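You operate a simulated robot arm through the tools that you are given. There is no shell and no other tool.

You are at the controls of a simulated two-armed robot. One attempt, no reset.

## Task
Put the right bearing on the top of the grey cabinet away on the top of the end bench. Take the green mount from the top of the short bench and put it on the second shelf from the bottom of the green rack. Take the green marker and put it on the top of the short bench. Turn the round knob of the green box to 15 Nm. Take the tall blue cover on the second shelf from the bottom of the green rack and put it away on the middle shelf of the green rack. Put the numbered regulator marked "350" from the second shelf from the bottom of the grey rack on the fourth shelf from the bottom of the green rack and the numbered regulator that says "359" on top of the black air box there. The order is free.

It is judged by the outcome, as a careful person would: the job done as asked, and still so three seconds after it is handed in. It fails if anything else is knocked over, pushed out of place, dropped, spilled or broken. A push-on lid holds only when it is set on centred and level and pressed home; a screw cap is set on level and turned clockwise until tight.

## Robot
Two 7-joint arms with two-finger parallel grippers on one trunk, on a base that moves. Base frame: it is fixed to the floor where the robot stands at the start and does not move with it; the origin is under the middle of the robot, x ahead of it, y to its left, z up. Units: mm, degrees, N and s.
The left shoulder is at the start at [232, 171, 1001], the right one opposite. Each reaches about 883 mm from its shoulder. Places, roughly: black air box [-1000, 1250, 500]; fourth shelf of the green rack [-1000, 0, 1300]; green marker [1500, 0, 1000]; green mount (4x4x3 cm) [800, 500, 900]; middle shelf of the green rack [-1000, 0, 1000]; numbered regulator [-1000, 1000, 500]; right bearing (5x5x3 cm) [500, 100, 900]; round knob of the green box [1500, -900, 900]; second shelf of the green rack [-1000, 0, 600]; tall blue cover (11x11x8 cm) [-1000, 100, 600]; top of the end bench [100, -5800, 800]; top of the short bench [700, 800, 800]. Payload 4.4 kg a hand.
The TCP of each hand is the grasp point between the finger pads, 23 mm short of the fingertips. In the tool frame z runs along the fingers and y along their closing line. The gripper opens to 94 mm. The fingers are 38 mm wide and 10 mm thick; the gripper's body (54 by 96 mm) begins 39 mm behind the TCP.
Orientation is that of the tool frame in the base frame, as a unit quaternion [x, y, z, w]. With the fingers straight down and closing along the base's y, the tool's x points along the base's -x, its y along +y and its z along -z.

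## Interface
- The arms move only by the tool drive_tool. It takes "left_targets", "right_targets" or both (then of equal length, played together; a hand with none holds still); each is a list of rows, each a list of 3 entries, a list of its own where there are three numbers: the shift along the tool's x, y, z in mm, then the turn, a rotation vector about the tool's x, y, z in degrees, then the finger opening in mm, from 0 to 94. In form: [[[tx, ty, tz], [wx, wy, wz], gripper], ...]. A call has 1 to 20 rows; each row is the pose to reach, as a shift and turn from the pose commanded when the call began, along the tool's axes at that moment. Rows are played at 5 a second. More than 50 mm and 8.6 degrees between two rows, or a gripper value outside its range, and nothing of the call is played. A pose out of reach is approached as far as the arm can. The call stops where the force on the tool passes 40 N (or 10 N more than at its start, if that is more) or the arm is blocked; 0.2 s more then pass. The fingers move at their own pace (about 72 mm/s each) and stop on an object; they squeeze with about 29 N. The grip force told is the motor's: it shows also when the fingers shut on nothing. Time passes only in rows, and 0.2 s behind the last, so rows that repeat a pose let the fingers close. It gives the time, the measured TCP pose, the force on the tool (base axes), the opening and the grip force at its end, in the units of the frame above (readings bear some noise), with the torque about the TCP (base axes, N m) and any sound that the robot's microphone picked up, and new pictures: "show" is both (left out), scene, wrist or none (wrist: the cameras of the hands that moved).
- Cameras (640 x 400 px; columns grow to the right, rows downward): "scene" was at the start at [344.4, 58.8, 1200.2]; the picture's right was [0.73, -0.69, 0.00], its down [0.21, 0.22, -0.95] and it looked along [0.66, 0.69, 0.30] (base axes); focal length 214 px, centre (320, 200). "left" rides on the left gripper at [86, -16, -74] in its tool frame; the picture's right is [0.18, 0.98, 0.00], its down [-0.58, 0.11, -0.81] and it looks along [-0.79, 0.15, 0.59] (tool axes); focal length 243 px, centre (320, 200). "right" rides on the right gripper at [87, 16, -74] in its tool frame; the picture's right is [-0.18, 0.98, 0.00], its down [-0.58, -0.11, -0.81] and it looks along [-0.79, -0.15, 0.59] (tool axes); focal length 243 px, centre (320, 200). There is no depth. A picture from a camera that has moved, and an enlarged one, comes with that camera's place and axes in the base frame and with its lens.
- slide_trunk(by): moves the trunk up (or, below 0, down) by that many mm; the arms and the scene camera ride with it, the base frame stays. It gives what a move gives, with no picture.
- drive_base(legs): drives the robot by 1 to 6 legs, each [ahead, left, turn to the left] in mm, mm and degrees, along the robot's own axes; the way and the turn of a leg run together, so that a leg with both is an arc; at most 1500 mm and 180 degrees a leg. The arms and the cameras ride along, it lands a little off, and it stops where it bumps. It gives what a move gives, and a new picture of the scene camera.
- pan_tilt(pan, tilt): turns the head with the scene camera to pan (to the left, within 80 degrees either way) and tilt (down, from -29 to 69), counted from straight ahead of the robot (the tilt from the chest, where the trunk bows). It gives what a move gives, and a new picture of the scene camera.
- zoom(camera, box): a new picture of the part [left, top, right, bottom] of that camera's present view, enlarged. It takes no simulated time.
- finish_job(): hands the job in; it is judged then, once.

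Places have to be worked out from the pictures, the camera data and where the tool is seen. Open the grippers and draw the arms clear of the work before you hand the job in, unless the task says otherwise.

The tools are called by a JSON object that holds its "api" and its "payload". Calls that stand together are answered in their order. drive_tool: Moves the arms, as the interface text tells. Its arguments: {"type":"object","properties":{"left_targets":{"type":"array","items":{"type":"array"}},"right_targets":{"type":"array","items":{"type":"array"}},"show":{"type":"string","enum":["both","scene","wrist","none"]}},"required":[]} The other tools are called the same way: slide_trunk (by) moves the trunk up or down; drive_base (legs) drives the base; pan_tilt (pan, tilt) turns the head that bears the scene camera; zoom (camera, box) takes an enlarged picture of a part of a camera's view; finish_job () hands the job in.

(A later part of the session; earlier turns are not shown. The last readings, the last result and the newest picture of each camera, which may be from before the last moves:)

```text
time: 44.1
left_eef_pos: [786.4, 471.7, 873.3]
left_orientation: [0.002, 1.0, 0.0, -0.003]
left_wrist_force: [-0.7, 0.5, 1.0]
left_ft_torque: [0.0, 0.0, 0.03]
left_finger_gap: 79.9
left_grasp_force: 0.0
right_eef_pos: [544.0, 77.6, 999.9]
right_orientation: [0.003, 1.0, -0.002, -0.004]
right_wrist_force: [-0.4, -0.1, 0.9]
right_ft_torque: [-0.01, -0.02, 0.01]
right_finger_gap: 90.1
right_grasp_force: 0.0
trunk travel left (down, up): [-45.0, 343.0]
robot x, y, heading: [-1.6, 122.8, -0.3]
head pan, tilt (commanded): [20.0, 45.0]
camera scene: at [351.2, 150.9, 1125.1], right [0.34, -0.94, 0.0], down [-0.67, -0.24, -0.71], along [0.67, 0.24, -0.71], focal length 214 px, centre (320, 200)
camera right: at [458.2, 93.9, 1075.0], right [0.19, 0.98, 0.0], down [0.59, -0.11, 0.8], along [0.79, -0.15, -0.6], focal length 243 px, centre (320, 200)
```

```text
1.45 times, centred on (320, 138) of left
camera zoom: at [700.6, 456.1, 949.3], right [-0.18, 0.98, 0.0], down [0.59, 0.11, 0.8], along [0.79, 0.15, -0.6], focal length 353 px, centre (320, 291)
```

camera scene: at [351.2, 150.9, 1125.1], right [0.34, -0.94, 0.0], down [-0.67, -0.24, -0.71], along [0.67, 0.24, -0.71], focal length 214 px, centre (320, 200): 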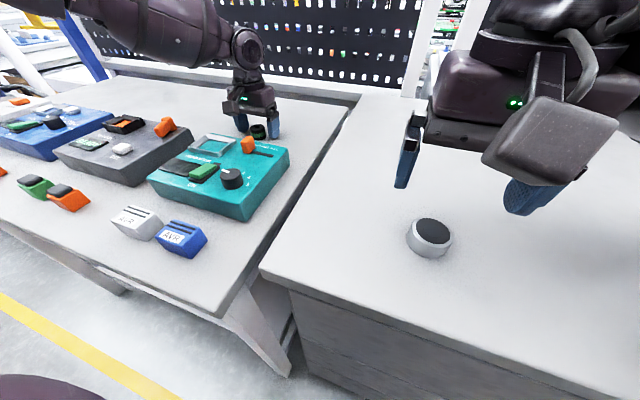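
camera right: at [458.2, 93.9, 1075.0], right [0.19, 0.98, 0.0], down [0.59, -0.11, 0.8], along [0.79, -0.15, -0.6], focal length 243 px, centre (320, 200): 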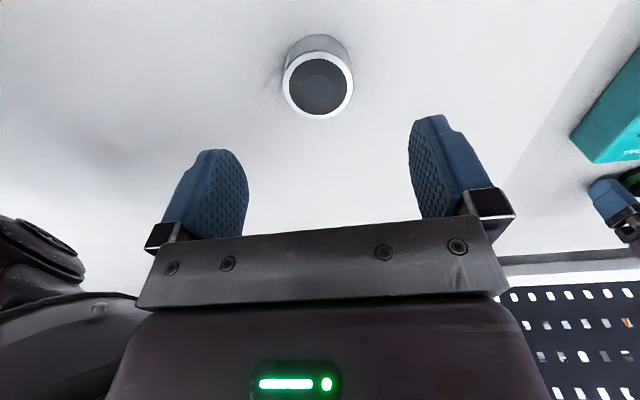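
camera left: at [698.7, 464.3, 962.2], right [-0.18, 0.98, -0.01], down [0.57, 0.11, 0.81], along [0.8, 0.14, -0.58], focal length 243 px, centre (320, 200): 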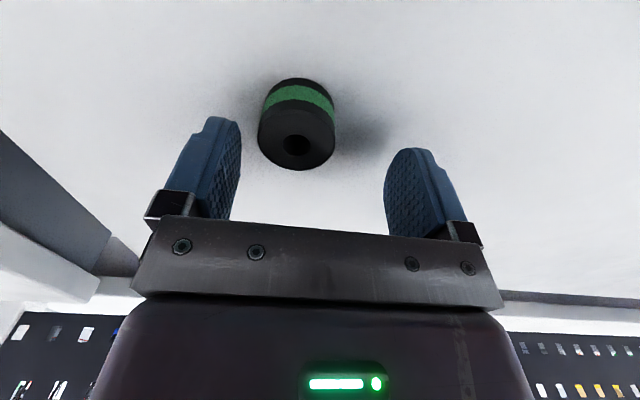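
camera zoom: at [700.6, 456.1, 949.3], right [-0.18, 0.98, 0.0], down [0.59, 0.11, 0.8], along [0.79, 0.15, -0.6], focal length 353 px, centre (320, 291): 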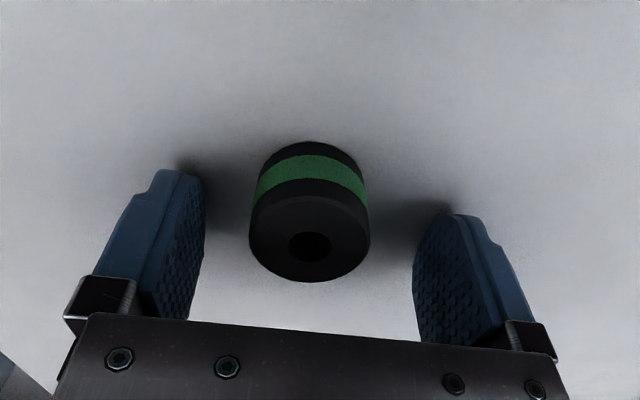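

The mount is about 5 mm off centre in x and y and the fingers straddle it. I make the small correction and close the left hand on it.

{"api": "drive_tool", "payload": {"left_targets": [[[4, -3, 3], [0, 0, 0], 80], [[4, -3, 5], [0, 0, 0], 80], [[4, -3, 5], [0, 0, 0], 30], [[4, -3, 5], [0, 0, 0], 30], [[4, -3, 5], [0, 0, 0], 30], [[4, -3, 5], [0, 0, 0], 30]], "show": "wrist"}}

```text
time: 45.5
left_eef_pos: [783.2, 468.0, 876.1]
left_orientation: [0.002, 1.0, 0.001, 0.0]
left_wrist_force: [-0.2, 0.0, 0.4]
left_ft_torque: [0.03, 0.04, 0.0]
left_finger_gap: 34.6
left_grasp_force: 28.9
right_eef_pos: [543.5, 77.9, 1005.4]
right_orientation: [0.002, 1.0, -0.001, 0.0]
right_wrist_force: [0.0, 0.2, 0.0]
right_ft_torque: [-0.03, 0.05, -0.03]
right_finger_gap: 89.7
right_grasp_force: 0.1
trunk travel left (down, up): [-45.0, 343.0]
robot x, y, heading: [-1.3, 123.1, -0.4]
head pan, tilt (commanded): [20.0, 45.0]
camera left: at [696.2, 452.6, 951.0], right [-0.18, 0.98, 0.0], down [0.58, 0.11, 0.81], along [0.79, 0.15, -0.59], focal length 243 px, centre (320, 200)
```

left: 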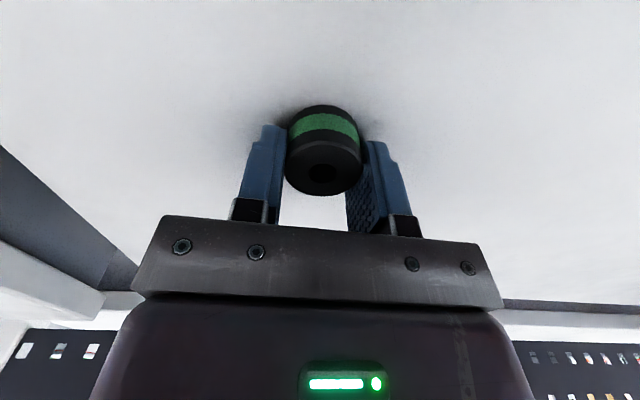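

Gripped at 34.6 mm with 29 N. I lift it to check that the hold is firm.

{"api": "drive_tool", "payload": {"left_targets": [[[0, 0, -10], [0, 0, 0], 30], [[0, 0, -40], [0, 0, 0], 30], [[0, 0, -85], [0, 0, 0], 30], [[0, 0, -130], [0, 0, 0], 30]], "show": "wrist"}}

{"api": "slide_trunk", "payload": {"by": 150}}

{"api": "pan_tilt", "payload": {"pan": 0, "tilt": 45}}

```text
time: 46.5
left_eef_pos: [783.0, 470.0, 1008.6]
left_orientation: [0.002, 1.0, 0.0, 0.0]
left_wrist_force: [0.0, 0.4, -1.0]
left_ft_torque: [0.0, 0.01, 0.0]
left_finger_gap: 34.4
left_grasp_force: 29.3
right_eef_pos: [543.5, 76.4, 1006.0]
right_orientation: [0.002, 1.0, -0.002, 0.002]
right_wrist_force: [-0.4, -0.4, 0.4]
right_ft_torque: [0.01, -0.03, 0.03]
right_finger_gap: 89.9
right_grasp_force: 0.1
trunk travel left (down, up): [-45.0, 343.0]
robot x, y, heading: [-0.8, 122.9, -0.2]
head pan, tilt (commanded): [20.0, 45.0]
camera left: at [696.5, 454.2, 1083.3], right [-0.18, 0.98, 0.0], down [0.58, 0.11, 0.81], along [0.79, 0.15, -0.59], focal length 243 px, centre (320, 200)
```

left: 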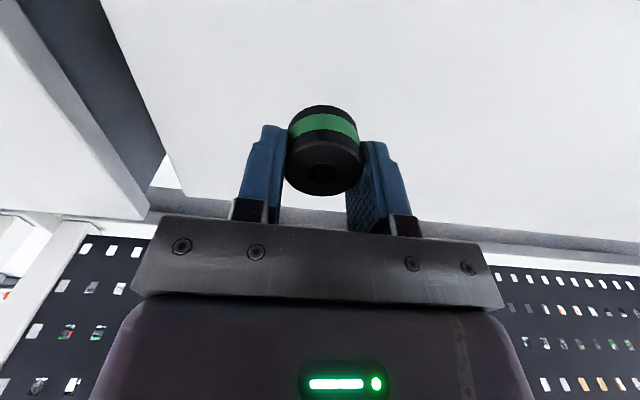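

```text
time: 48.3
left_eef_pos: [696.7, 469.9, 1333.5]
left_orientation: [0.001, 0.99, -0.001, 0.143]
left_wrist_force: [0.0, 0.3, -1.3]
left_ft_torque: [-0.02, -0.01, 0.01]
left_finger_gap: 34.3
left_grasp_force: 28.5
right_eef_pos: [546.9, 76.3, 1153.0]
right_orientation: [0.003, 1.0, -0.002, -0.001]
right_wrist_force: [0.0, 0.1, -0.4]
right_ft_torque: [0.0, -0.02, -0.01]
right_finger_gap: 89.9
right_grasp_force: 0.1
trunk travel left (down, up): [-195.0, 193.0]
robot x, y, heading: [-5.2, 116.4, -0.4]
head pan, tilt (commanded): [20.0, 45.0]
```

```text
time: 49.1
left_eef_pos: [695.0, 469.1, 1335.8]
left_orientation: [0.002, 0.99, 0.0, 0.144]
left_wrist_force: [-0.1, 0.4, -0.8]
left_ft_torque: [0.01, -0.01, -0.05]
left_finger_gap: 34.3
left_grasp_force: 28.5
right_eef_pos: [545.2, 77.0, 1155.2]
right_orientation: [0.002, 1.0, -0.002, 0.001]
right_wrist_force: [0.1, -0.4, -0.1]
right_ft_torque: [0.0, -0.01, -0.01]
right_finger_gap: 90.0
right_grasp_force: 0.2
trunk travel left (down, up): [-195.0, 193.0]
robot x, y, heading: [-3.7, 123.4, -0.3]
head pan, tilt (commanded): [0.0, 45.0]
camera scene: at [209.8, 123.4, 1309.6], right [0.0, -1.0, 0.0], down [-0.71, 0.0, -0.71], along [0.71, 0.0, -0.71], focal length 214 px, centre (320, 200)
```

scene: 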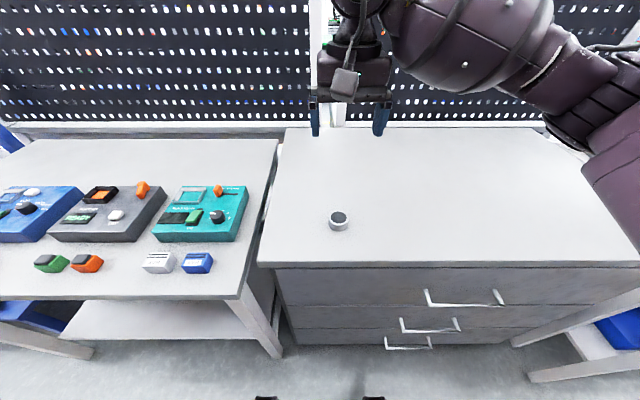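

The mount is held firmly. With the trunk higher the right elbow should clear the cabinet; I lower the right hand towards the bearing in steps and watch for body tilt.

{"api": "drive_tool", "payload": {"right_targets": [[[0, 0, 45], [0, 0, 0], 90], [[0, 0, 90], [0, 0, 0], 90], [[0, 0, 135], [0, 0, 0], 90], [[0, 0, 170], [0, 0, 0], 90]], "show": "both"}}

```text
time: 50.1
left_eef_pos: [695.5, 469.0, 1336.1]
left_orientation: [0.002, 0.99, 0.0, 0.143]
left_wrist_force: [-0.9, -0.3, -0.3]
left_ft_torque: [-0.01, -0.04, 0.03]
left_finger_gap: 34.3
left_grasp_force: 28.7
right_eef_pos: [547.0, 78.8, 982.5]
right_orientation: [0.001, 1.0, -0.001, 0.001]
right_wrist_force: [0.1, -0.2, 0.2]
right_ft_torque: [0.05, 0.01, 0.0]
right_finger_gap: 90.1
right_grasp_force: 0.0
trunk travel left (down, up): [-195.0, 193.0]
robot x, y, heading: [-5.7, 124.2, -0.2]
head pan, tilt (commanded): [0.0, 45.0]
camera scene: at [210.4, 123.3, 1309.4], right [0.0, -1.0, 0.0], down [-0.71, 0.0, -0.71], along [0.71, 0.0, -0.71], focal length 214 px, centre (320, 200)
camera right: at [459.9, 96.0, 1058.1], right [0.19, 0.98, 0.0], down [0.58, -0.11, 0.81], along [0.79, -0.15, -0.59], focal length 243 px, centre (320, 200)
```

scene: 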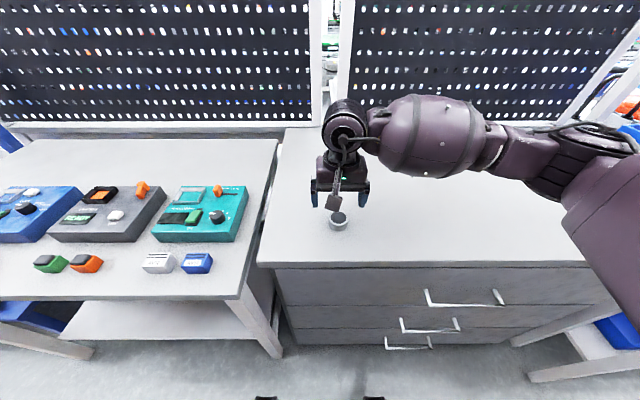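
right: 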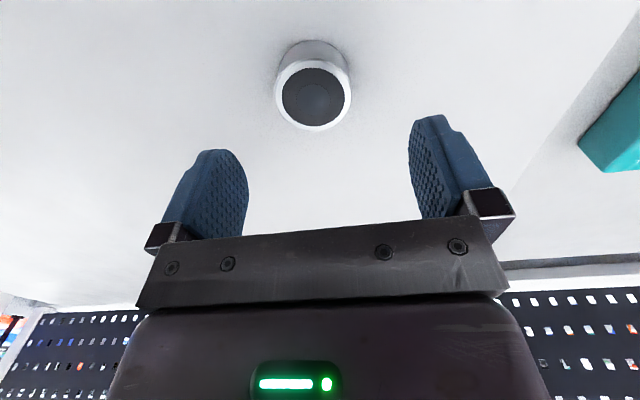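

The arm is now clear and the body level. I centre over the bearing and lower so the fingers straddle it.

{"api": "drive_tool", "payload": {"right_targets": [[[3, -2, 25], [0, 0, 0], 90], [[5, -3, 45], [0, 0, 0], 90], [[5, -3, 58], [0, 0, 0], 90]], "show": "both"}}

```text
time: 50.9
left_eef_pos: [695.0, 468.0, 1336.2]
left_orientation: [0.002, 0.99, -0.001, 0.144]
left_wrist_force: [0.5, -0.2, -0.7]
left_ft_torque: [0.01, 0.0, 0.01]
left_finger_gap: 34.7
left_grasp_force: 28.7
right_eef_pos: [540.5, 75.2, 926.7]
right_orientation: [0.003, 1.0, -0.002, -0.001]
right_wrist_force: [-0.2, -0.1, -0.3]
right_ft_torque: [0.01, 0.04, 0.04]
right_finger_gap: 90.0
right_grasp_force: 0.0
trunk travel left (down, up): [-195.0, 193.0]
robot x, y, heading: [-3.3, 120.3, -0.1]
head pan, tilt (commanded): [0.0, 45.0]
camera scene: at [210.2, 123.3, 1309.5], right [0.0, -1.0, 0.0], down [-0.71, 0.0, -0.71], along [0.71, 0.0, -0.71], focal length 214 px, centre (320, 200)
camera right: at [453.7, 91.7, 1000.6], right [0.19, 0.98, 0.0], down [0.58, -0.11, 0.81], along [0.79, -0.15, -0.59], focal length 243 px, centre (320, 200)
```

scene: 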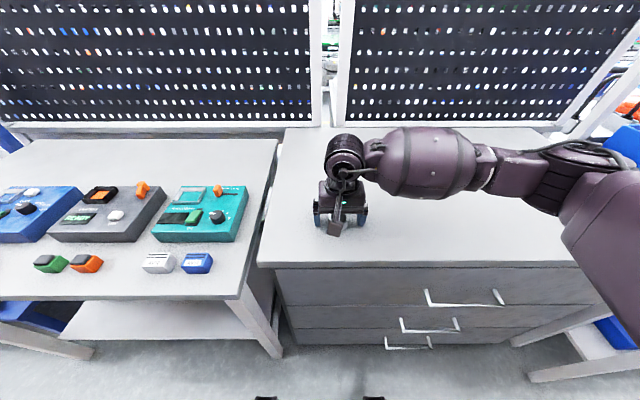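
right: 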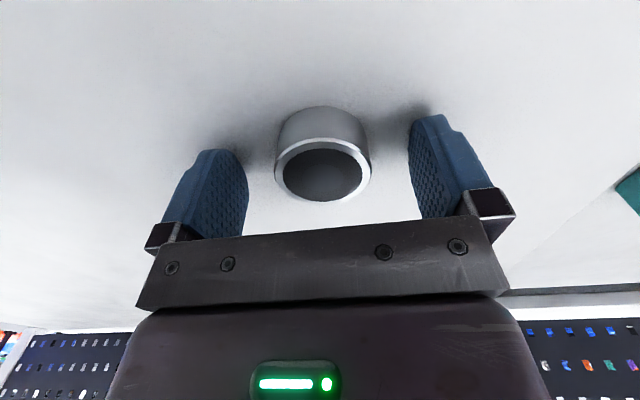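

The bearing is centred between the fingers. I go slightly lower and close the right hand on it, then lift.

{"api": "drive_tool", "payload": {"right_targets": [[[-4, 0, 5], [0, 0, 0], 90], [[-4, 0, 9], [0, 0, 0], 90], [[-4, 0, 9], [0, 0, 0], 42], [[-4, 0, 9], [0, 0, 0], 42], [[-4, 0, 9], [0, 0, 0], 42], [[-4, 0, 9], [0, 0, 0], 42]], "show": "wrist"}}

```text
time: 52.0
left_eef_pos: [693.3, 467.7, 1337.0]
left_orientation: [0.002, 0.99, 0.0, 0.144]
left_wrist_force: [-0.1, 1.0, -0.1]
left_ft_torque: [0.0, 0.01, 0.01]
left_finger_gap: 34.3
left_grasp_force: 29.0
right_eef_pos: [544.9, 76.2, 923.1]
right_orientation: [0.002, 1.0, 0.001, 0.004]
right_wrist_force: [-7.3, -0.7, 23.8]
right_ft_torque: [-0.73, 0.62, -0.37]
right_finger_gap: 46.3
right_grasp_force: 4.3
trunk travel left (down, up): [-195.0, 193.0]
robot x, y, heading: [-1.6, 125.7, -0.1]
head pan, tilt (commanded): [0.0, 45.0]
stopped in row 5 (right hand): the force on the tool passed its limit at 41 N (the readings are from after the stop); the commanded pose is now the measured one
camera right: at [456.8, 91.4, 996.7], right [0.19, 0.98, 0.0], down [0.57, -0.11, 0.81], along [0.8, -0.15, -0.59], focal length 243 px, centre (320, 200)
```

right: 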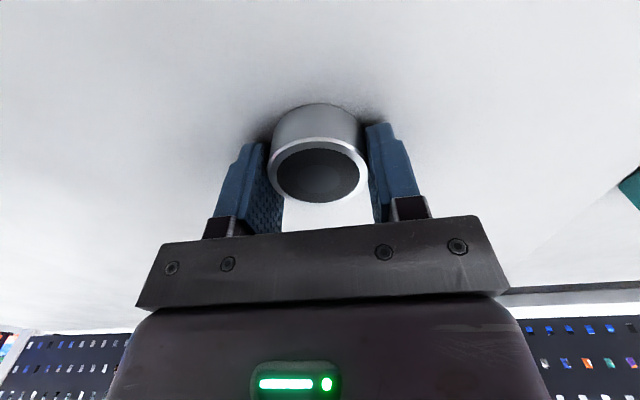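

The force limit tripped with an upward push, so the fingertips touch the cabinet top. I open slightly, raise 5 mm and close again.

{"api": "drive_tool", "payload": {"right_targets": [[[0, 0, -5], [0, 0, 0], 54], [[0, 0, -5], [0, 0, 0], 54], [[0, 0, -5], [0, 0, 0], 42], [[0, 0, -5], [0, 0, 0], 42], [[0, 0, -5], [0, 0, 0], 42]], "show": "wrist"}}

```text
time: 53.2
left_eef_pos: [696.2, 469.4, 1336.7]
left_orientation: [0.002, 0.99, -0.001, 0.143]
left_wrist_force: [0.1, 0.2, -1.4]
left_ft_torque: [-0.01, -0.01, -0.02]
left_finger_gap: 34.0
left_grasp_force: 29.0
right_eef_pos: [545.4, 75.9, 925.8]
right_orientation: [0.002, 1.0, 0.0, 0.003]
right_wrist_force: [0.1, 0.8, 0.4]
right_ft_torque: [-0.02, 0.0, -0.02]
right_finger_gap: 45.4
right_grasp_force: 28.8
trunk travel left (down, up): [-195.0, 193.0]
robot x, y, heading: [-4.2, 123.5, -0.1]
head pan, tilt (commanded): [0.0, 45.0]
camera right: at [458.3, 91.4, 999.2], right [0.19, 0.98, 0.0], down [0.58, -0.11, 0.81], along [0.79, -0.15, -0.59], focal length 243 px, centre (320, 200)
```

right: 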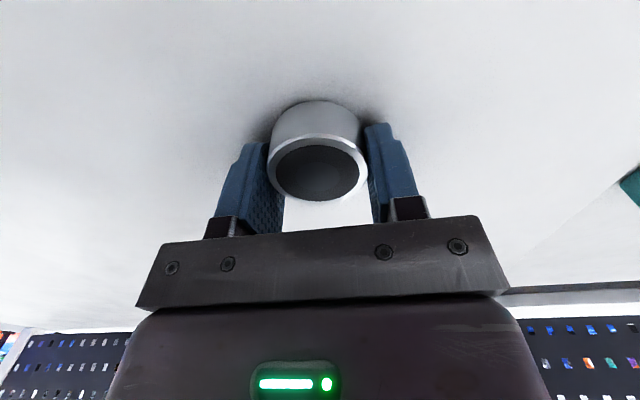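

The bearing is gripped (45 mm, 29 N). I lift it clear of the cabinet.

{"api": "drive_tool", "payload": {"right_targets": [[[0, 0, -10], [0, 0, 0], 42], [[0, 0, -45], [0, 0, 0], 42], [[0, 0, -90], [0, 0, 0], 42], [[0, 0, -135], [0, 0, 0], 42], [[0, 0, -180], [0, 0, 0], 42], [[0, 0, -225], [0, 0, 0], 42]], "show": "both"}}

```text
time: 54.6
left_eef_pos: [693.6, 470.0, 1337.3]
left_orientation: [0.002, 0.99, -0.001, 0.144]
left_wrist_force: [-0.5, 1.1, 0.4]
left_ft_torque: [-0.03, -0.03, -0.04]
left_finger_gap: 34.2
left_grasp_force: 28.7
right_eef_pos: [543.6, 78.5, 1151.1]
right_orientation: [0.002, 1.0, -0.001, 0.002]
right_wrist_force: [-0.4, 0.0, -1.0]
right_ft_torque: [0.0, -0.01, -0.02]
right_finger_gap: 45.2
right_grasp_force: 29.2
trunk travel left (down, up): [-195.0, 193.0]
robot x, y, heading: [-6.7, 127.1, -0.2]
head pan, tilt (commanded): [0.0, 45.0]
camera scene: at [209.4, 123.8, 1309.7], right [0.0, -1.0, 0.0], down [-0.71, 0.0, -0.71], along [0.71, 0.0, -0.71], focal length 214 px, centre (320, 200)
camera right: at [457.1, 94.9, 1225.1], right [0.19, 0.98, 0.0], down [0.58, -0.11, 0.81], along [0.79, -0.15, -0.59], focal length 243 px, centre (320, 200)
```

scene: 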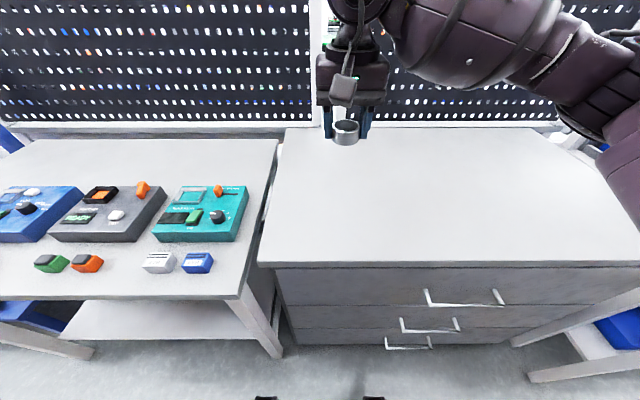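
right: 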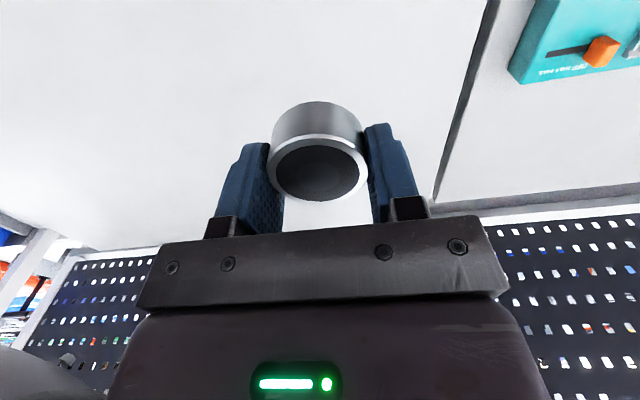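

Both parts are in hand. I retract both hands closer to the body before turning towards the green rack.

{"api": "drive_tool", "payload": {"left_targets": [[[43, -5, -5], [0, 2, 0], 30], [[87, -10, -10], [0, 4, 0], 30], [[130, -15, -15], [0, 6, 0], 30], [[173, -20, -20], [0, 8, 0], 30], [[217, -25, -25], [0, 10, 0], 30], [[260, -30, -31], [0, 12, 0], 30], [[303, -35, -36], [0, 14, 0], 30], [[346, -39, -41], [0, 16.6, 0], 30]], "right_targets": [[[18, -20, -6], [0, 0, 0], 42], [[36, -40, -12], [0, 0, 0], 42], [[54, -60, -18], [0, 0, 0], 42], [[72, -80, -25], [0, 0, 0], 42], [[90, -100, -31], [0, 0, 0], 42], [[108, -120, -37], [0, 0, 0], 42], [[126, -140, -43], [0, 0, 0], 42], [[144, -158, -49], [0, 0, 0], 42]], "show": "scene"}}

```text
time: 56.4
left_eef_pos: [350.3, 429.4, 1279.3]
left_orientation: [0.001, 1.0, 0.0, -0.001]
left_wrist_force: [0.3, 0.1, -1.5]
left_ft_torque: [0.04, -0.03, -0.02]
left_finger_gap: 34.4
left_grasp_force: 29.1
right_eef_pos: [400.7, -84.4, 1198.8]
right_orientation: [0.002, 1.0, 0.0, 0.004]
right_wrist_force: [-0.3, -0.7, -1.0]
right_ft_torque: [0.03, -0.03, 0.01]
right_finger_gap: 45.1
right_grasp_force: 28.5
trunk travel left (down, up): [-195.0, 193.0]
robot x, y, heading: [-2.4, 119.8, -0.2]
head pan, tilt (commanded): [0.0, 45.0]
camera scene: at [209.3, 123.6, 1309.7], right [0.0, -1.0, 0.0], down [-0.71, 0.0, -0.71], along [0.71, 0.0, -0.71], focal length 214 px, centre (320, 200)
```

scene: 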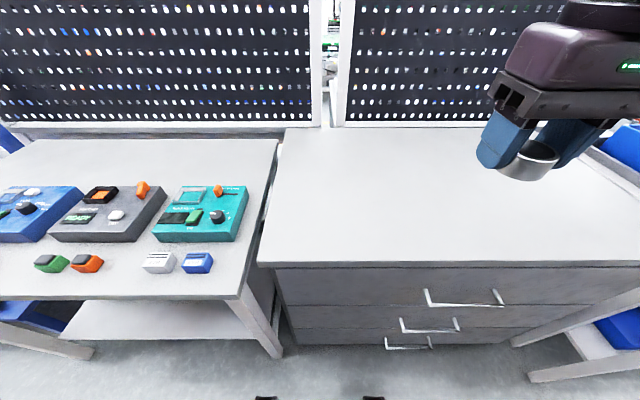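

Hands are drawn in. I turn 180° to face the green rack and step slightly to -y.

{"api": "drive_base", "payload": {"legs": [[0, 0, 180], [0, 110, 0]]}}

{"api": "slide_trunk", "payload": {"by": -150}}

{"api": "pan_tilt", "payload": {"pan": 0, "tilt": 30}}

```text
time: 65.4
left_eef_pos: [-370.6, -285.4, 1279.2]
left_orientation: [1.0, -0.016, 0.001, 0.0]
left_wrist_force: [-0.9, -0.7, -1.2]
left_ft_torque: [-0.02, 0.03, 0.02]
left_finger_gap: 34.3
left_grasp_force: 28.8
right_eef_pos: [-403.8, 227.9, 1198.4]
right_orientation: [1.0, -0.017, -0.003, 0.0]
right_wrist_force: [0.5, 0.6, -1.3]
right_ft_torque: [0.01, -0.02, 0.01]
right_finger_gap: 45.2
right_grasp_force: 28.8
trunk travel left (down, up): [-195.0, 193.0]
robot x, y, heading: [-8.7, 15.1, 178.0]
head pan, tilt (commanded): [0.0, 45.0]
camera scene: at [-223.8, 19.5, 1309.5], right [0.03, 1.0, 0.0], down [0.71, -0.02, -0.71], along [-0.71, 0.02, -0.71], focal length 214 px, centre (320, 200)
```

scene: 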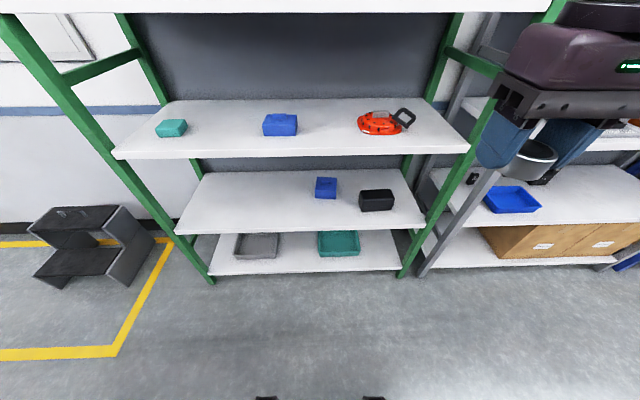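

```text
time: 67.1
left_eef_pos: [-368.6, -285.3, 1131.3]
left_orientation: [1.0, -0.016, 0.001, 0.0]
left_wrist_force: [0.0, 0.1, 0.5]
left_ft_torque: [0.02, 0.05, -0.01]
left_finger_gap: 34.2
left_grasp_force: 29.2
right_eef_pos: [-466.4, 231.5, 953.3]
right_orientation: [0.985, -0.017, 0.17, 0.002]
right_wrist_force: [0.2, 0.5, -1.0]
right_ft_torque: [-0.01, 0.03, 0.0]
right_finger_gap: 45.2
right_grasp_force: 29.2
trunk travel left (down, up): [-45.0, 343.0]
robot x, y, heading: [-5.6, 9.3, 178.0]
head pan, tilt (commanded): [0.0, 45.0]
```

```text
time: 67.9
left_eef_pos: [-370.6, -285.7, 1129.1]
left_orientation: [1.0, -0.016, 0.0, -0.001]
left_wrist_force: [0.4, -0.2, 0.3]
left_ft_torque: [0.01, 0.03, -0.03]
left_finger_gap: 34.3
left_grasp_force: 28.7
right_eef_pos: [-466.6, 232.0, 950.6]
right_orientation: [0.985, -0.018, 0.171, 0.003]
right_wrist_force: [0.4, -0.6, -0.8]
right_ft_torque: [-0.02, -0.01, 0.01]
right_finger_gap: 45.3
right_grasp_force: 29.0
trunk travel left (down, up): [-45.0, 343.0]
robot x, y, heading: [-8.9, 6.6, 178.1]
head pan, tilt (commanded): [0.0, 30.0]
camera scene: at [-377.4, 25.2, 1149.9], right [0.03, 1.0, 0.0], down [0.5, -0.02, -0.87], along [-0.87, 0.03, -0.5], focal length 214 px, centre (320, 200)
```

scene: 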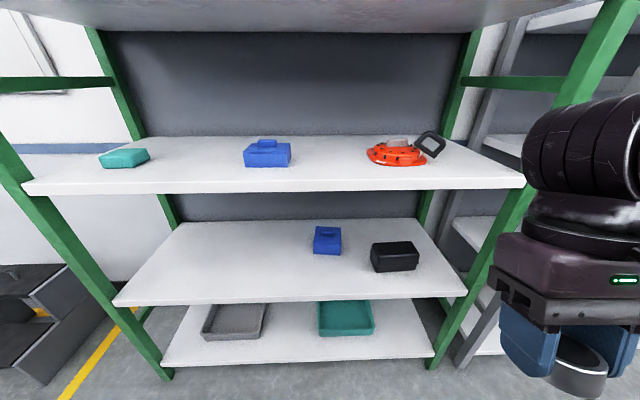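

I now face the green rack with the left hand holding the mount. I lower the left hand in front of the second shelf to inspect shelf heights with its camera.

{"api": "drive_tool", "payload": {"left_targets": [[[-20, -3, 35], [0, 0, 0], 30], [[-40, -6, 72], [0, 0, 0], 30], [[-62, -9, 110], [0, 0, 0], 30], [[-84, -12, 147], [0, 0, 0], 30], [[-106, -16, 184], [0, 0, 0], 30], [[-128, -20, 221], [0, 0, 0], 30], [[-150, -23, 258], [0, 0, 0], 30], [[-170, -26, 295], [0, 0, 0], 30], [[-190, -29, 330], [0, 0, 0], 30]], "show": "both"}}

```text
time: 69.9
left_eef_pos: [-556.7, -248.3, 796.2]
left_orientation: [1.0, -0.017, 0.001, 0.001]
left_wrist_force: [0.5, 0.1, -1.3]
left_ft_torque: [-0.01, 0.03, 0.0]
left_finger_gap: 34.3
left_grasp_force: 29.5
left hand out of reach, approached as far as the arm can: row 2, 3, 4, 5, 6
right_eef_pos: [-467.2, 231.4, 952.3]
right_orientation: [0.985, -0.017, 0.171, 0.004]
right_wrist_force: [0.5, -0.2, -1.6]
right_ft_torque: [0.02, 0.01, -0.03]
right_finger_gap: 45.4
right_grasp_force: 28.5
trunk travel left (down, up): [-45.0, 343.0]
robot x, y, heading: [-7.2, 11.8, 178.1]
head pan, tilt (commanded): [0.0, 30.0]
camera scene: at [-378.1, 25.7, 1149.6], right [0.03, 1.0, 0.0], down [0.5, -0.02, -0.87], along [-0.87, 0.03, -0.5], focal length 214 px, centre (320, 200)
camera left: at [-469.3, -235.2, 870.7], right [0.15, -0.99, 0.0], down [-0.59, -0.09, 0.8], along [-0.8, -0.12, -0.59], focal length 243 px, centre (320, 200)
```

scene: 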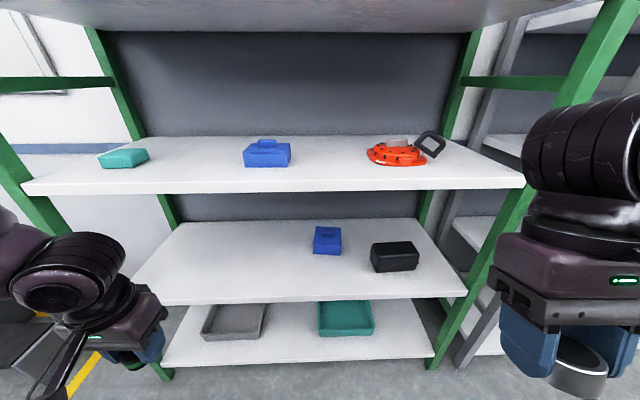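
left: 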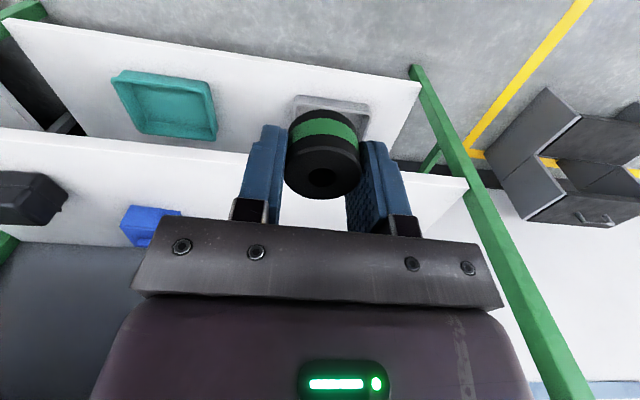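

The wrist camera sees the second shelf edge upside down. I zoom in to measure its front edge and the cover.

{"api": "zoom", "payload": {"camera": "left", "box": [0, 80, 320, 280]}}

{"api": "zoom", "payload": {"camera": "scene", "box": [230, 200, 470, 350]}}

```text
2.00 times, centred on (160, 180) of left
camera zoom: at [-469.3, -235.2, 870.7], right [0.15, -0.99, 0.0], down [-0.59, -0.09, 0.8], along [-0.8, -0.12, -0.59], focal length 485 px, centre (640, 240)
```

zoom: 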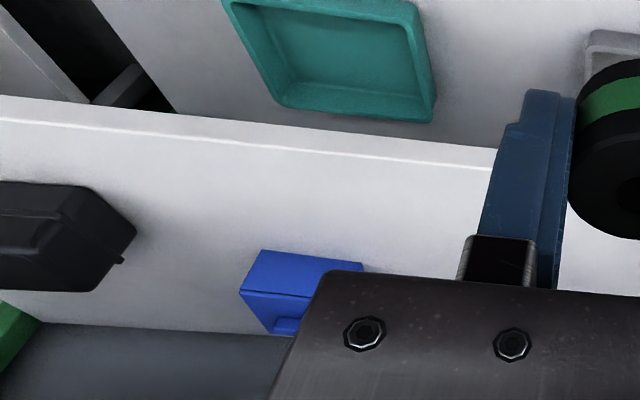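

```text
2.67 times, centred on (350, 275) of scene
camera zoom: at [-378.1, 25.7, 1149.6], right [0.03, 1.0, 0.0], down [0.5, -0.02, -0.87], along [-0.87, 0.03, -0.5], focal length 572 px, centre (240, 0)
```

zoom: 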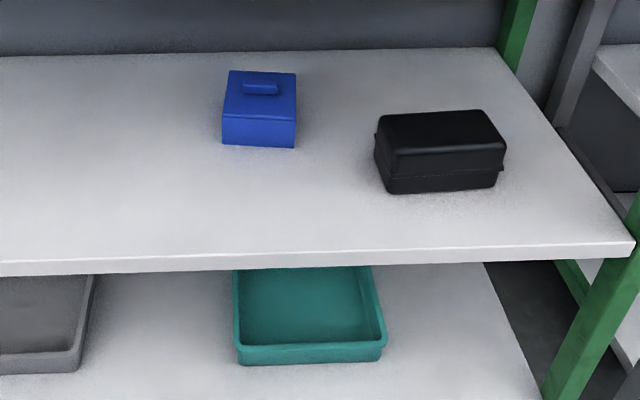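

Shelf distance is still uncertain (second shelf between about 553 and 633 high). I move the left hand lower for a second baseline with the wrist camera.

{"api": "drive_tool", "payload": {"left_targets": [[[0, 0, 40], [0, 0, 0], 30], [[0, 0, 80], [0, 0, 0], 30], [[0, 0, 115], [0, 0, 0], 30]], "show": "both"}}

{"api": "zoom", "payload": {"camera": "left", "box": [0, 80, 320, 280]}}

```text
time: 70.7
left_eef_pos: [-559.7, -248.3, 684.2]
left_orientation: [1.0, -0.016, 0.002, 0.0]
left_wrist_force: [0.1, -0.7, -1.8]
left_ft_torque: [0.0, -0.01, 0.02]
left_finger_gap: 34.3
left_grasp_force: 28.4
right_eef_pos: [-466.8, 232.5, 950.3]
right_orientation: [0.985, -0.017, 0.171, 0.003]
right_wrist_force: [0.3, 0.8, -0.8]
right_ft_torque: [0.0, -0.03, -0.01]
right_finger_gap: 45.6
right_grasp_force: 28.7
trunk travel left (down, up): [-45.0, 343.0]
robot x, y, heading: [-7.4, 10.2, 177.9]
head pan, tilt (commanded): [0.0, 30.0]
camera scene: at [-378.2, 25.2, 1149.5], right [0.03, 1.0, 0.0], down [0.5, -0.02, -0.87], along [-0.87, 0.03, -0.5], focal length 214 px, centre (320, 200)
camera left: at [-472.4, -236.3, 758.4], right [0.15, -0.99, 0.0], down [-0.59, -0.09, 0.8], along [-0.8, -0.12, -0.59], focal length 243 px, centre (320, 200)
```

scene: 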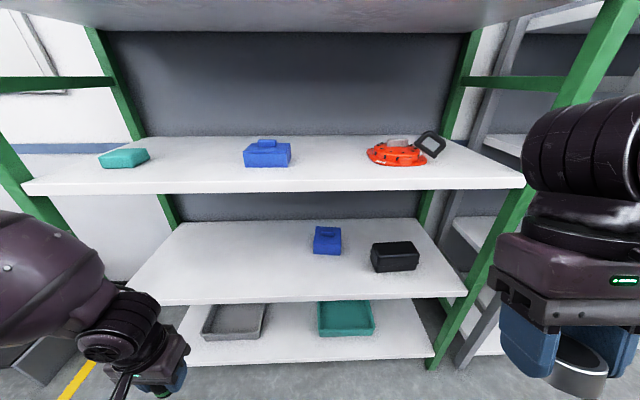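
left: 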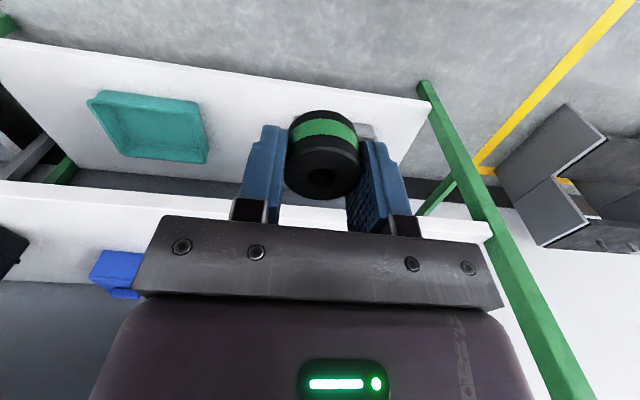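

```text
2.00 times, centred on (160, 180) of left
camera zoom: at [-472.4, -236.3, 758.4], right [0.15, -0.99, 0.0], down [-0.59, -0.09, 0.8], along [-0.8, -0.12, -0.59], focal length 485 px, centre (640, 240)
```

zoom: 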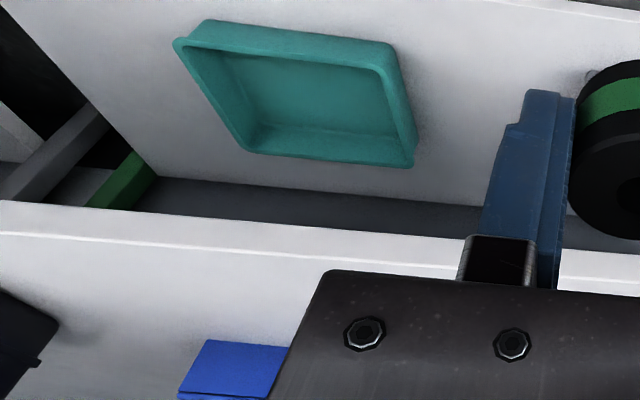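

Two wrist views agree: second shelf top is at about z = 551 with its front edge at x ≈ -812, and the middle shelf's underside at about 920. I drive 150 mm closer to the rack.

{"api": "drive_base", "payload": {"legs": [[150, 0, 2]]}}

```text
time: 72.0
left_eef_pos: [-695.6, -269.4, 684.9]
left_orientation: [1.0, 0.004, 0.002, 0.0]
left_wrist_force: [-0.8, -0.1, -0.9]
left_ft_torque: [0.01, 0.02, -0.01]
left_finger_gap: 34.6
left_grasp_force: 29.4
right_eef_pos: [-622.2, 214.2, 951.7]
right_orientation: [0.985, 0.003, 0.171, 0.0]
right_wrist_force: [-1.0, 0.1, -0.4]
right_ft_torque: [0.01, -0.05, 0.01]
right_finger_gap: 45.5
right_grasp_force: 29.2
trunk travel left (down, up): [-45.0, 343.0]
robot x, y, heading: [-153.0, 12.4, -179.6]
head pan, tilt (commanded): [0.0, 30.0]
camera scene: at [-524.5, 12.5, 1149.7], right [-0.01, 1.0, 0.0], down [0.5, 0.0, -0.87], along [-0.87, -0.01, -0.5], focal length 214 px, centre (320, 200)
```

scene: 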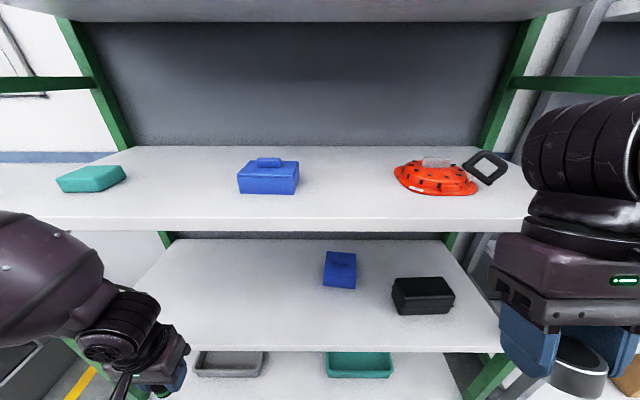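

The two baselines disagree by about 50 mm, so I zoom the head view to measure the shelf edges more precisely.

{"api": "zoom", "payload": {"camera": "scene", "box": [240, 190, 480, 400]}}

{"api": "zoom", "payload": {"camera": "left", "box": [0, 80, 320, 280]}}

```text
1.90 times, centred on (360, 295) of scene
camera zoom: at [-524.5, 12.5, 1149.7], right [-0.01, 1.0, 0.0], down [0.5, 0.0, -0.87], along [-0.87, -0.01, -0.5], focal length 408 px, centre (244, 19)
```

zoom: 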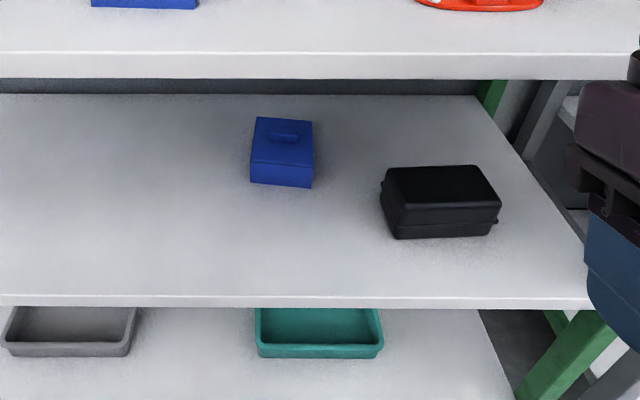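

```text
2.00 times, centred on (160, 180) of left
camera zoom: at [-608.5, -252.6, 759.0], right [0.19, -0.98, 0.0], down [-0.58, -0.11, 0.8], along [-0.79, -0.15, -0.59], focal length 485 px, centre (640, 240)
```

zoom: 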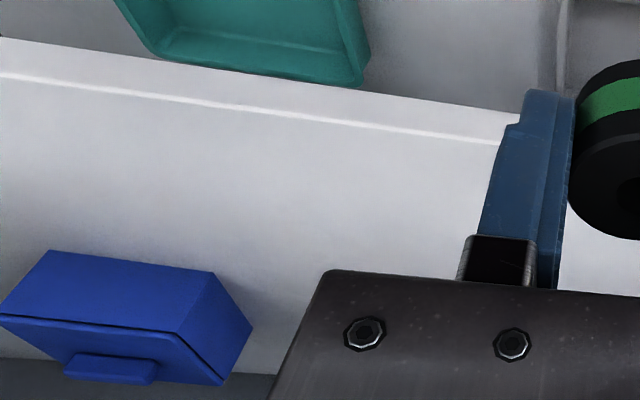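

Re-measured, everything agrees: second shelf top z≈550, front edge x≈-812. I move the mount in over the second shelf at about 35 mm clearance.

{"api": "drive_tool", "payload": {"left_targets": [[[-25, 0, 40], [0, 0, 0], 30], [[-60, 0, 60], [0, 0, 0], 30], [[-100, 0, 60], [0, 0, 0], 30], [[-140, 0, 60], [0, 0, 0], 30], [[-179, 0, 60], [0, 0, 0], 30]], "show": "both"}}

```text
time: 73.4
left_eef_pos: [-834.0, -279.2, 613.7]
left_orientation: [1.0, -0.01, 0.023, 0.003]
left_wrist_force: [-0.6, 0.2, -1.5]
left_ft_torque: [0.04, 0.02, 0.0]
left_finger_gap: 34.0
left_grasp_force: 28.9
left hand out of reach, approached as far as the arm can: row 5
right_eef_pos: [-617.8, 211.2, 952.5]
right_orientation: [0.985, 0.006, 0.17, -0.001]
right_wrist_force: [-0.6, -1.0, -1.6]
right_ft_torque: [0.07, 0.0, 0.05]
right_finger_gap: 45.2
right_grasp_force: 28.7
trunk travel left (down, up): [-45.0, 343.0]
robot x, y, heading: [-147.1, 13.7, -179.2]
head pan, tilt (commanded): [0.0, 30.0]
stopped in row 5 (left hand): the arm was blocked; the commanded pose is now the measured one
camera scene: at [-518.3, 9.1, 1150.2], right [-0.01, 1.0, 0.0], down [0.5, 0.01, -0.87], along [-0.87, -0.01, -0.5], focal length 214 px, centre (320, 200)
camera left: at [-750.8, -264.3, 692.8], right [0.16, -0.99, 0.01], down [-0.62, -0.09, 0.78], along [-0.77, -0.14, -0.63], focal length 243 px, centre (320, 200)
```

scene: 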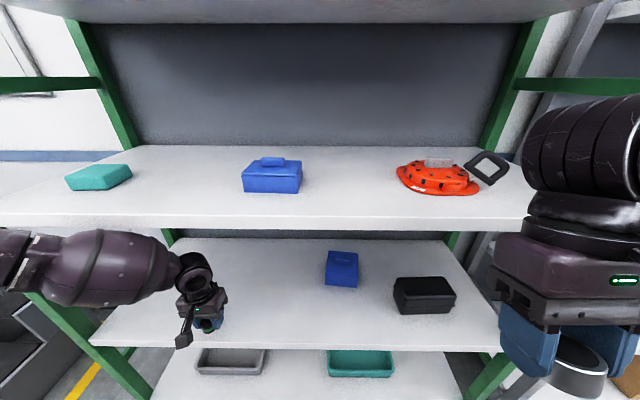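
left: 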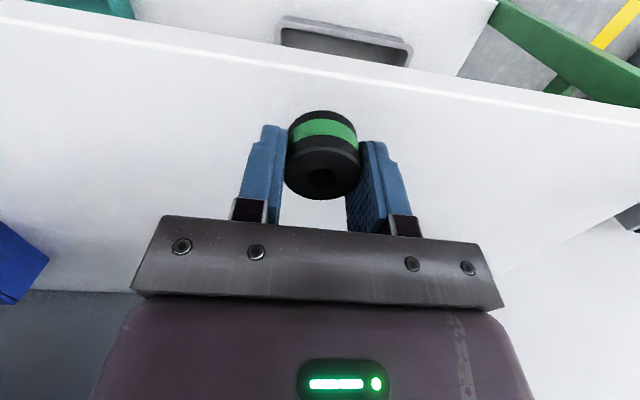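

The left elbow met the rack's left post and the motion stopped by itself. I back off, shift the hand towards the middle of the shelf (y ≈ -110) and then go in again.

{"api": "drive_tool", "payload": {"left_targets": [[[20, 0, -4], [0, -1.3, 0], 30], [[30, -15, -8], [0, -2.6, 0], 30], [[30, -60, -8], [0, -2.6, 0], 30], [[30, -105, -8], [0, -2.6, 0], 30], [[30, -150, -8], [0, -2.6, 0], 30], [[30, -180, -8], [0, -2.6, 0], 30]], "show": "both"}}

```text
time: 74.8
left_eef_pos: [-767.6, -190.6, 656.4]
left_orientation: [1.0, -0.01, -0.003, 0.002]
left_wrist_force: [0.2, -0.6, -1.5]
left_ft_torque: [-0.01, -0.01, 0.02]
left_finger_gap: 34.5
left_grasp_force: 28.6
left hand out of reach, approached as far as the arm can: row 3, 4, 5, 6
right_eef_pos: [-618.5, 213.7, 952.1]
right_orientation: [0.985, 0.005, 0.171, -0.001]
right_wrist_force: [0.4, -0.3, -1.0]
right_ft_torque: [0.03, 0.02, 0.02]
right_finger_gap: 45.6
right_grasp_force: 28.8
trunk travel left (down, up): [-45.0, 343.0]
robot x, y, heading: [-151.9, 12.0, -179.2]
head pan, tilt (commanded): [0.0, 30.0]
camera scene: at [-520.4, 12.2, 1150.0], right [-0.01, 1.0, 0.0], down [0.5, 0.01, -0.87], along [-0.87, -0.01, -0.5], focal length 214 px, centre (320, 200)
camera left: at [-679.8, -176.0, 731.3], right [0.16, -0.99, 0.0], down [-0.58, -0.1, 0.81], along [-0.8, -0.13, -0.59], focal length 243 px, centre (320, 200)
```

scene: 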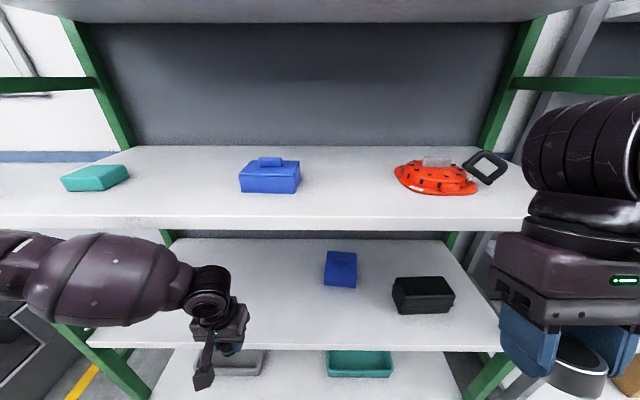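
left: 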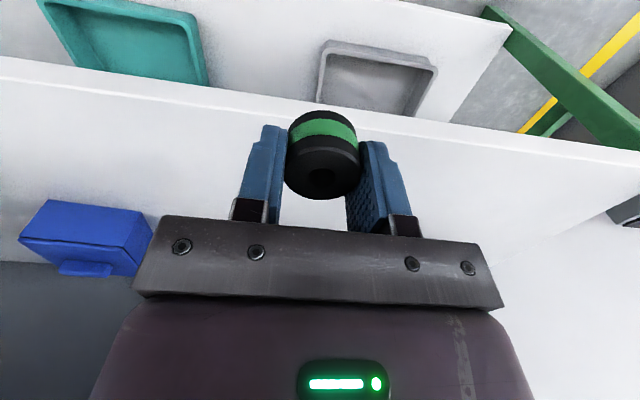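

The left arm can't swing further right in this posture, so I'll shift the base instead. First I move the right hand (bearing) out to the side so it stays clear of the rack.

{"api": "drive_tool", "payload": {"right_targets": [[[16, -38, -6], [0, -2.2, 0], 42], [[32, -77, -12], [0, -4.4, 0], 42], [[48, -115, -17], [0, -6.6, 0], 42], [[64, -154, -23], [0, -8.8, 0], 42], [[80, -192, -29], [0, -11, 0], 42], [[96, -231, -35], [0, -13, 0], 42], [[112, -269, -41], [0, -15, 0], 42], [[128, -308, -46], [0, -17.5, 0], 42], [[144, -346, -52], [0, -19.7, 0], 42]], "show": "scene"}}

```text
time: 76.8
left_eef_pos: [-768.0, -191.1, 657.2]
left_orientation: [1.0, -0.011, -0.003, 0.002]
left_wrist_force: [-0.4, -0.7, -0.2]
left_ft_torque: [-0.02, 0.0, -0.01]
left_finger_gap: 34.2
left_grasp_force: 29.7
right_eef_pos: [-503.4, 560.4, 1045.5]
right_orientation: [1.0, 0.005, 0.0, 0.001]
right_wrist_force: [0.3, 0.1, -1.7]
right_ft_torque: [0.02, 0.03, 0.04]
right_finger_gap: 45.2
right_grasp_force: 28.9
right hand out of reach, approached as far as the arm can: row 1, 2, 3, 4
trunk travel left (down, up): [-45.0, 343.0]
robot x, y, heading: [-152.9, 11.2, -179.2]
head pan, tilt (commanded): [0.0, 30.0]
camera scene: at [-520.2, 12.3, 1150.1], right [-0.01, 1.0, 0.0], down [0.5, 0.0, -0.87], along [-0.87, -0.01, -0.5], focal length 214 px, centre (320, 200)
```

scene: 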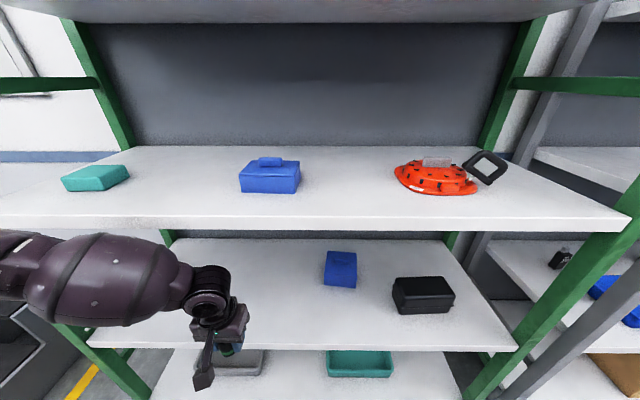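

The right hand is clear. I lower the left hand to about z = 622, then slide the base right and forward to bring the mount over the shelf.

{"api": "drive_tool", "payload": {"left_targets": [[[0, 0, 20], [0, 0, 0], 30], [[0, 0, 35], [0, 0, 0], 30]], "show": "none"}}

{"api": "drive_base", "payload": {"legs": [[0, -150, -0.8]]}}

```text
time: 77.4
left_eef_pos: [-762.7, -205.0, 635.0]
left_orientation: [1.0, -0.01, -0.003, 0.002]
left_wrist_force: [-0.7, -0.4, -0.7]
left_ft_torque: [-0.01, -0.02, -0.02]
left_finger_gap: 34.2
left_grasp_force: 29.3
left hand out of reach, approached as far as the arm can: row 1, 2
right_eef_pos: [-504.1, 560.9, 1045.9]
right_orientation: [1.0, 0.004, 0.0, 0.0]
right_wrist_force: [0.2, 1.2, -1.1]
right_ft_torque: [-0.01, 0.01, 0.0]
right_finger_gap: 45.1
right_grasp_force: 29.3
trunk travel left (down, up): [-45.0, 343.0]
robot x, y, heading: [-150.2, 12.7, -179.7]
head pan, tilt (commanded): [0.0, 30.0]
```

```text
time: 79.4
left_eef_pos: [-767.0, -43.3, 636.8]
left_orientation: [1.0, -0.019, -0.003, 0.003]
left_wrist_force: [0.0, 0.4, -0.8]
left_ft_torque: [0.0, -0.02, -0.01]
left_finger_gap: 34.5
left_grasp_force: 28.9
right_eef_pos: [-495.4, 717.5, 1045.2]
right_orientation: [1.0, -0.004, 0.0, 0.0]
right_wrist_force: [0.4, -0.2, -1.1]
right_ft_torque: [0.0, -0.03, -0.02]
right_finger_gap: 45.4
right_grasp_force: 29.4
trunk travel left (down, up): [-45.0, 343.0]
robot x, y, heading: [-149.0, 166.6, 179.6]
head pan, tilt (commanded): [0.0, 30.0]
camera scene: at [-520.7, 170.1, 1149.9], right [0.01, 1.0, 0.0], down [0.5, 0.0, -0.87], along [-0.87, 0.01, -0.5], focal length 214 px, centre (320, 200)
```

scene: 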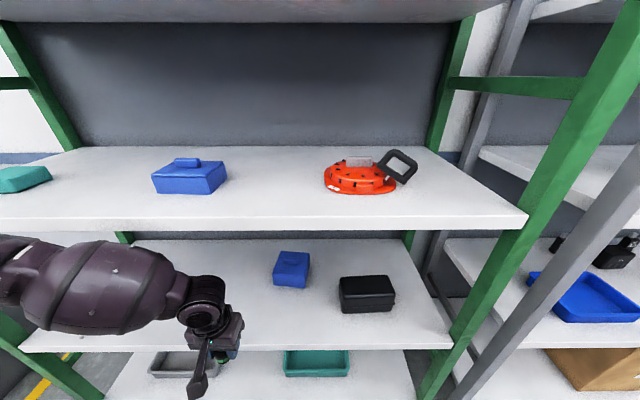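

The hand is at (-767, -43, 637). I shift slightly back left and drive forward 100 mm so the mount hangs over the shelf, clear of the cover's path.

{"api": "drive_base", "payload": {"legs": [[0, 50, 0], [100, 0, 0]]}}

{"api": "zoom", "payload": {"camera": "left", "box": [0, 0, 640, 400]}}

```text
time: 81.0
left_eef_pos: [-787.9, -95.6, 631.3]
left_orientation: [1.0, -0.024, 0.007, 0.003]
left_wrist_force: [0.3, -0.6, -0.2]
left_ft_torque: [0.04, -0.05, 0.02]
left_finger_gap: 34.4
left_grasp_force: 29.0
right_eef_pos: [-532.2, 667.0, 1045.3]
right_orientation: [1.0, 0.0, 0.0, 0.0]
right_wrist_force: [0.7, -1.0, -2.1]
right_ft_torque: [-0.01, -0.01, 0.0]
right_finger_gap: 45.3
right_grasp_force: 29.0
trunk travel left (down, up): [-45.0, 343.0]
robot x, y, heading: [-185.9, 115.9, 179.7]
head pan, tilt (commanded): [0.0, 30.0]
stopped in leg 2: the robot was blocked; the commanded pose is now the measured one
camera scene: at [-554.9, 118.9, 1150.1], right [0.0, 1.0, 0.0], down [0.5, 0.0, -0.87], along [-0.87, 0.0, -0.5], focal length 214 px, centre (320, 200)
```

scene: 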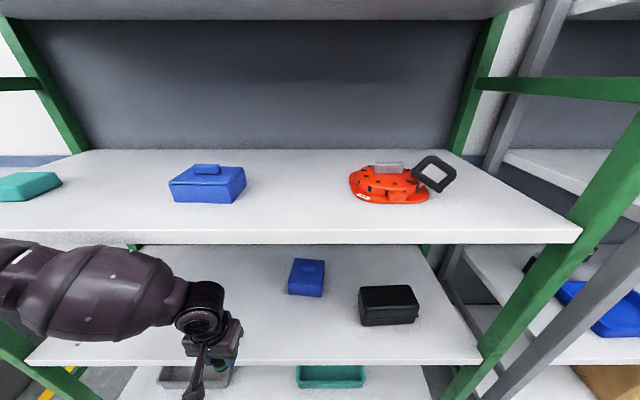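

```text
1.00 times, centred on (320, 200) of left (not enlarged: the box is as wide or as high as the picture)
camera zoom: at [-701.5, -82.6, 707.3], right [0.14, -0.99, 0.01], down [-0.6, -0.08, 0.8], along [-0.79, -0.12, -0.6], focal length 243 px, centre (320, 200)
```

zoom: 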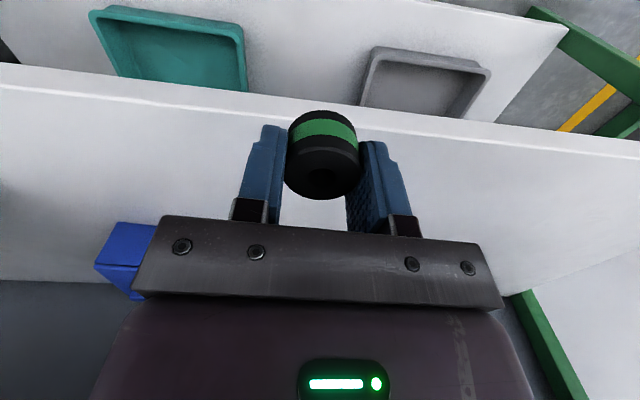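

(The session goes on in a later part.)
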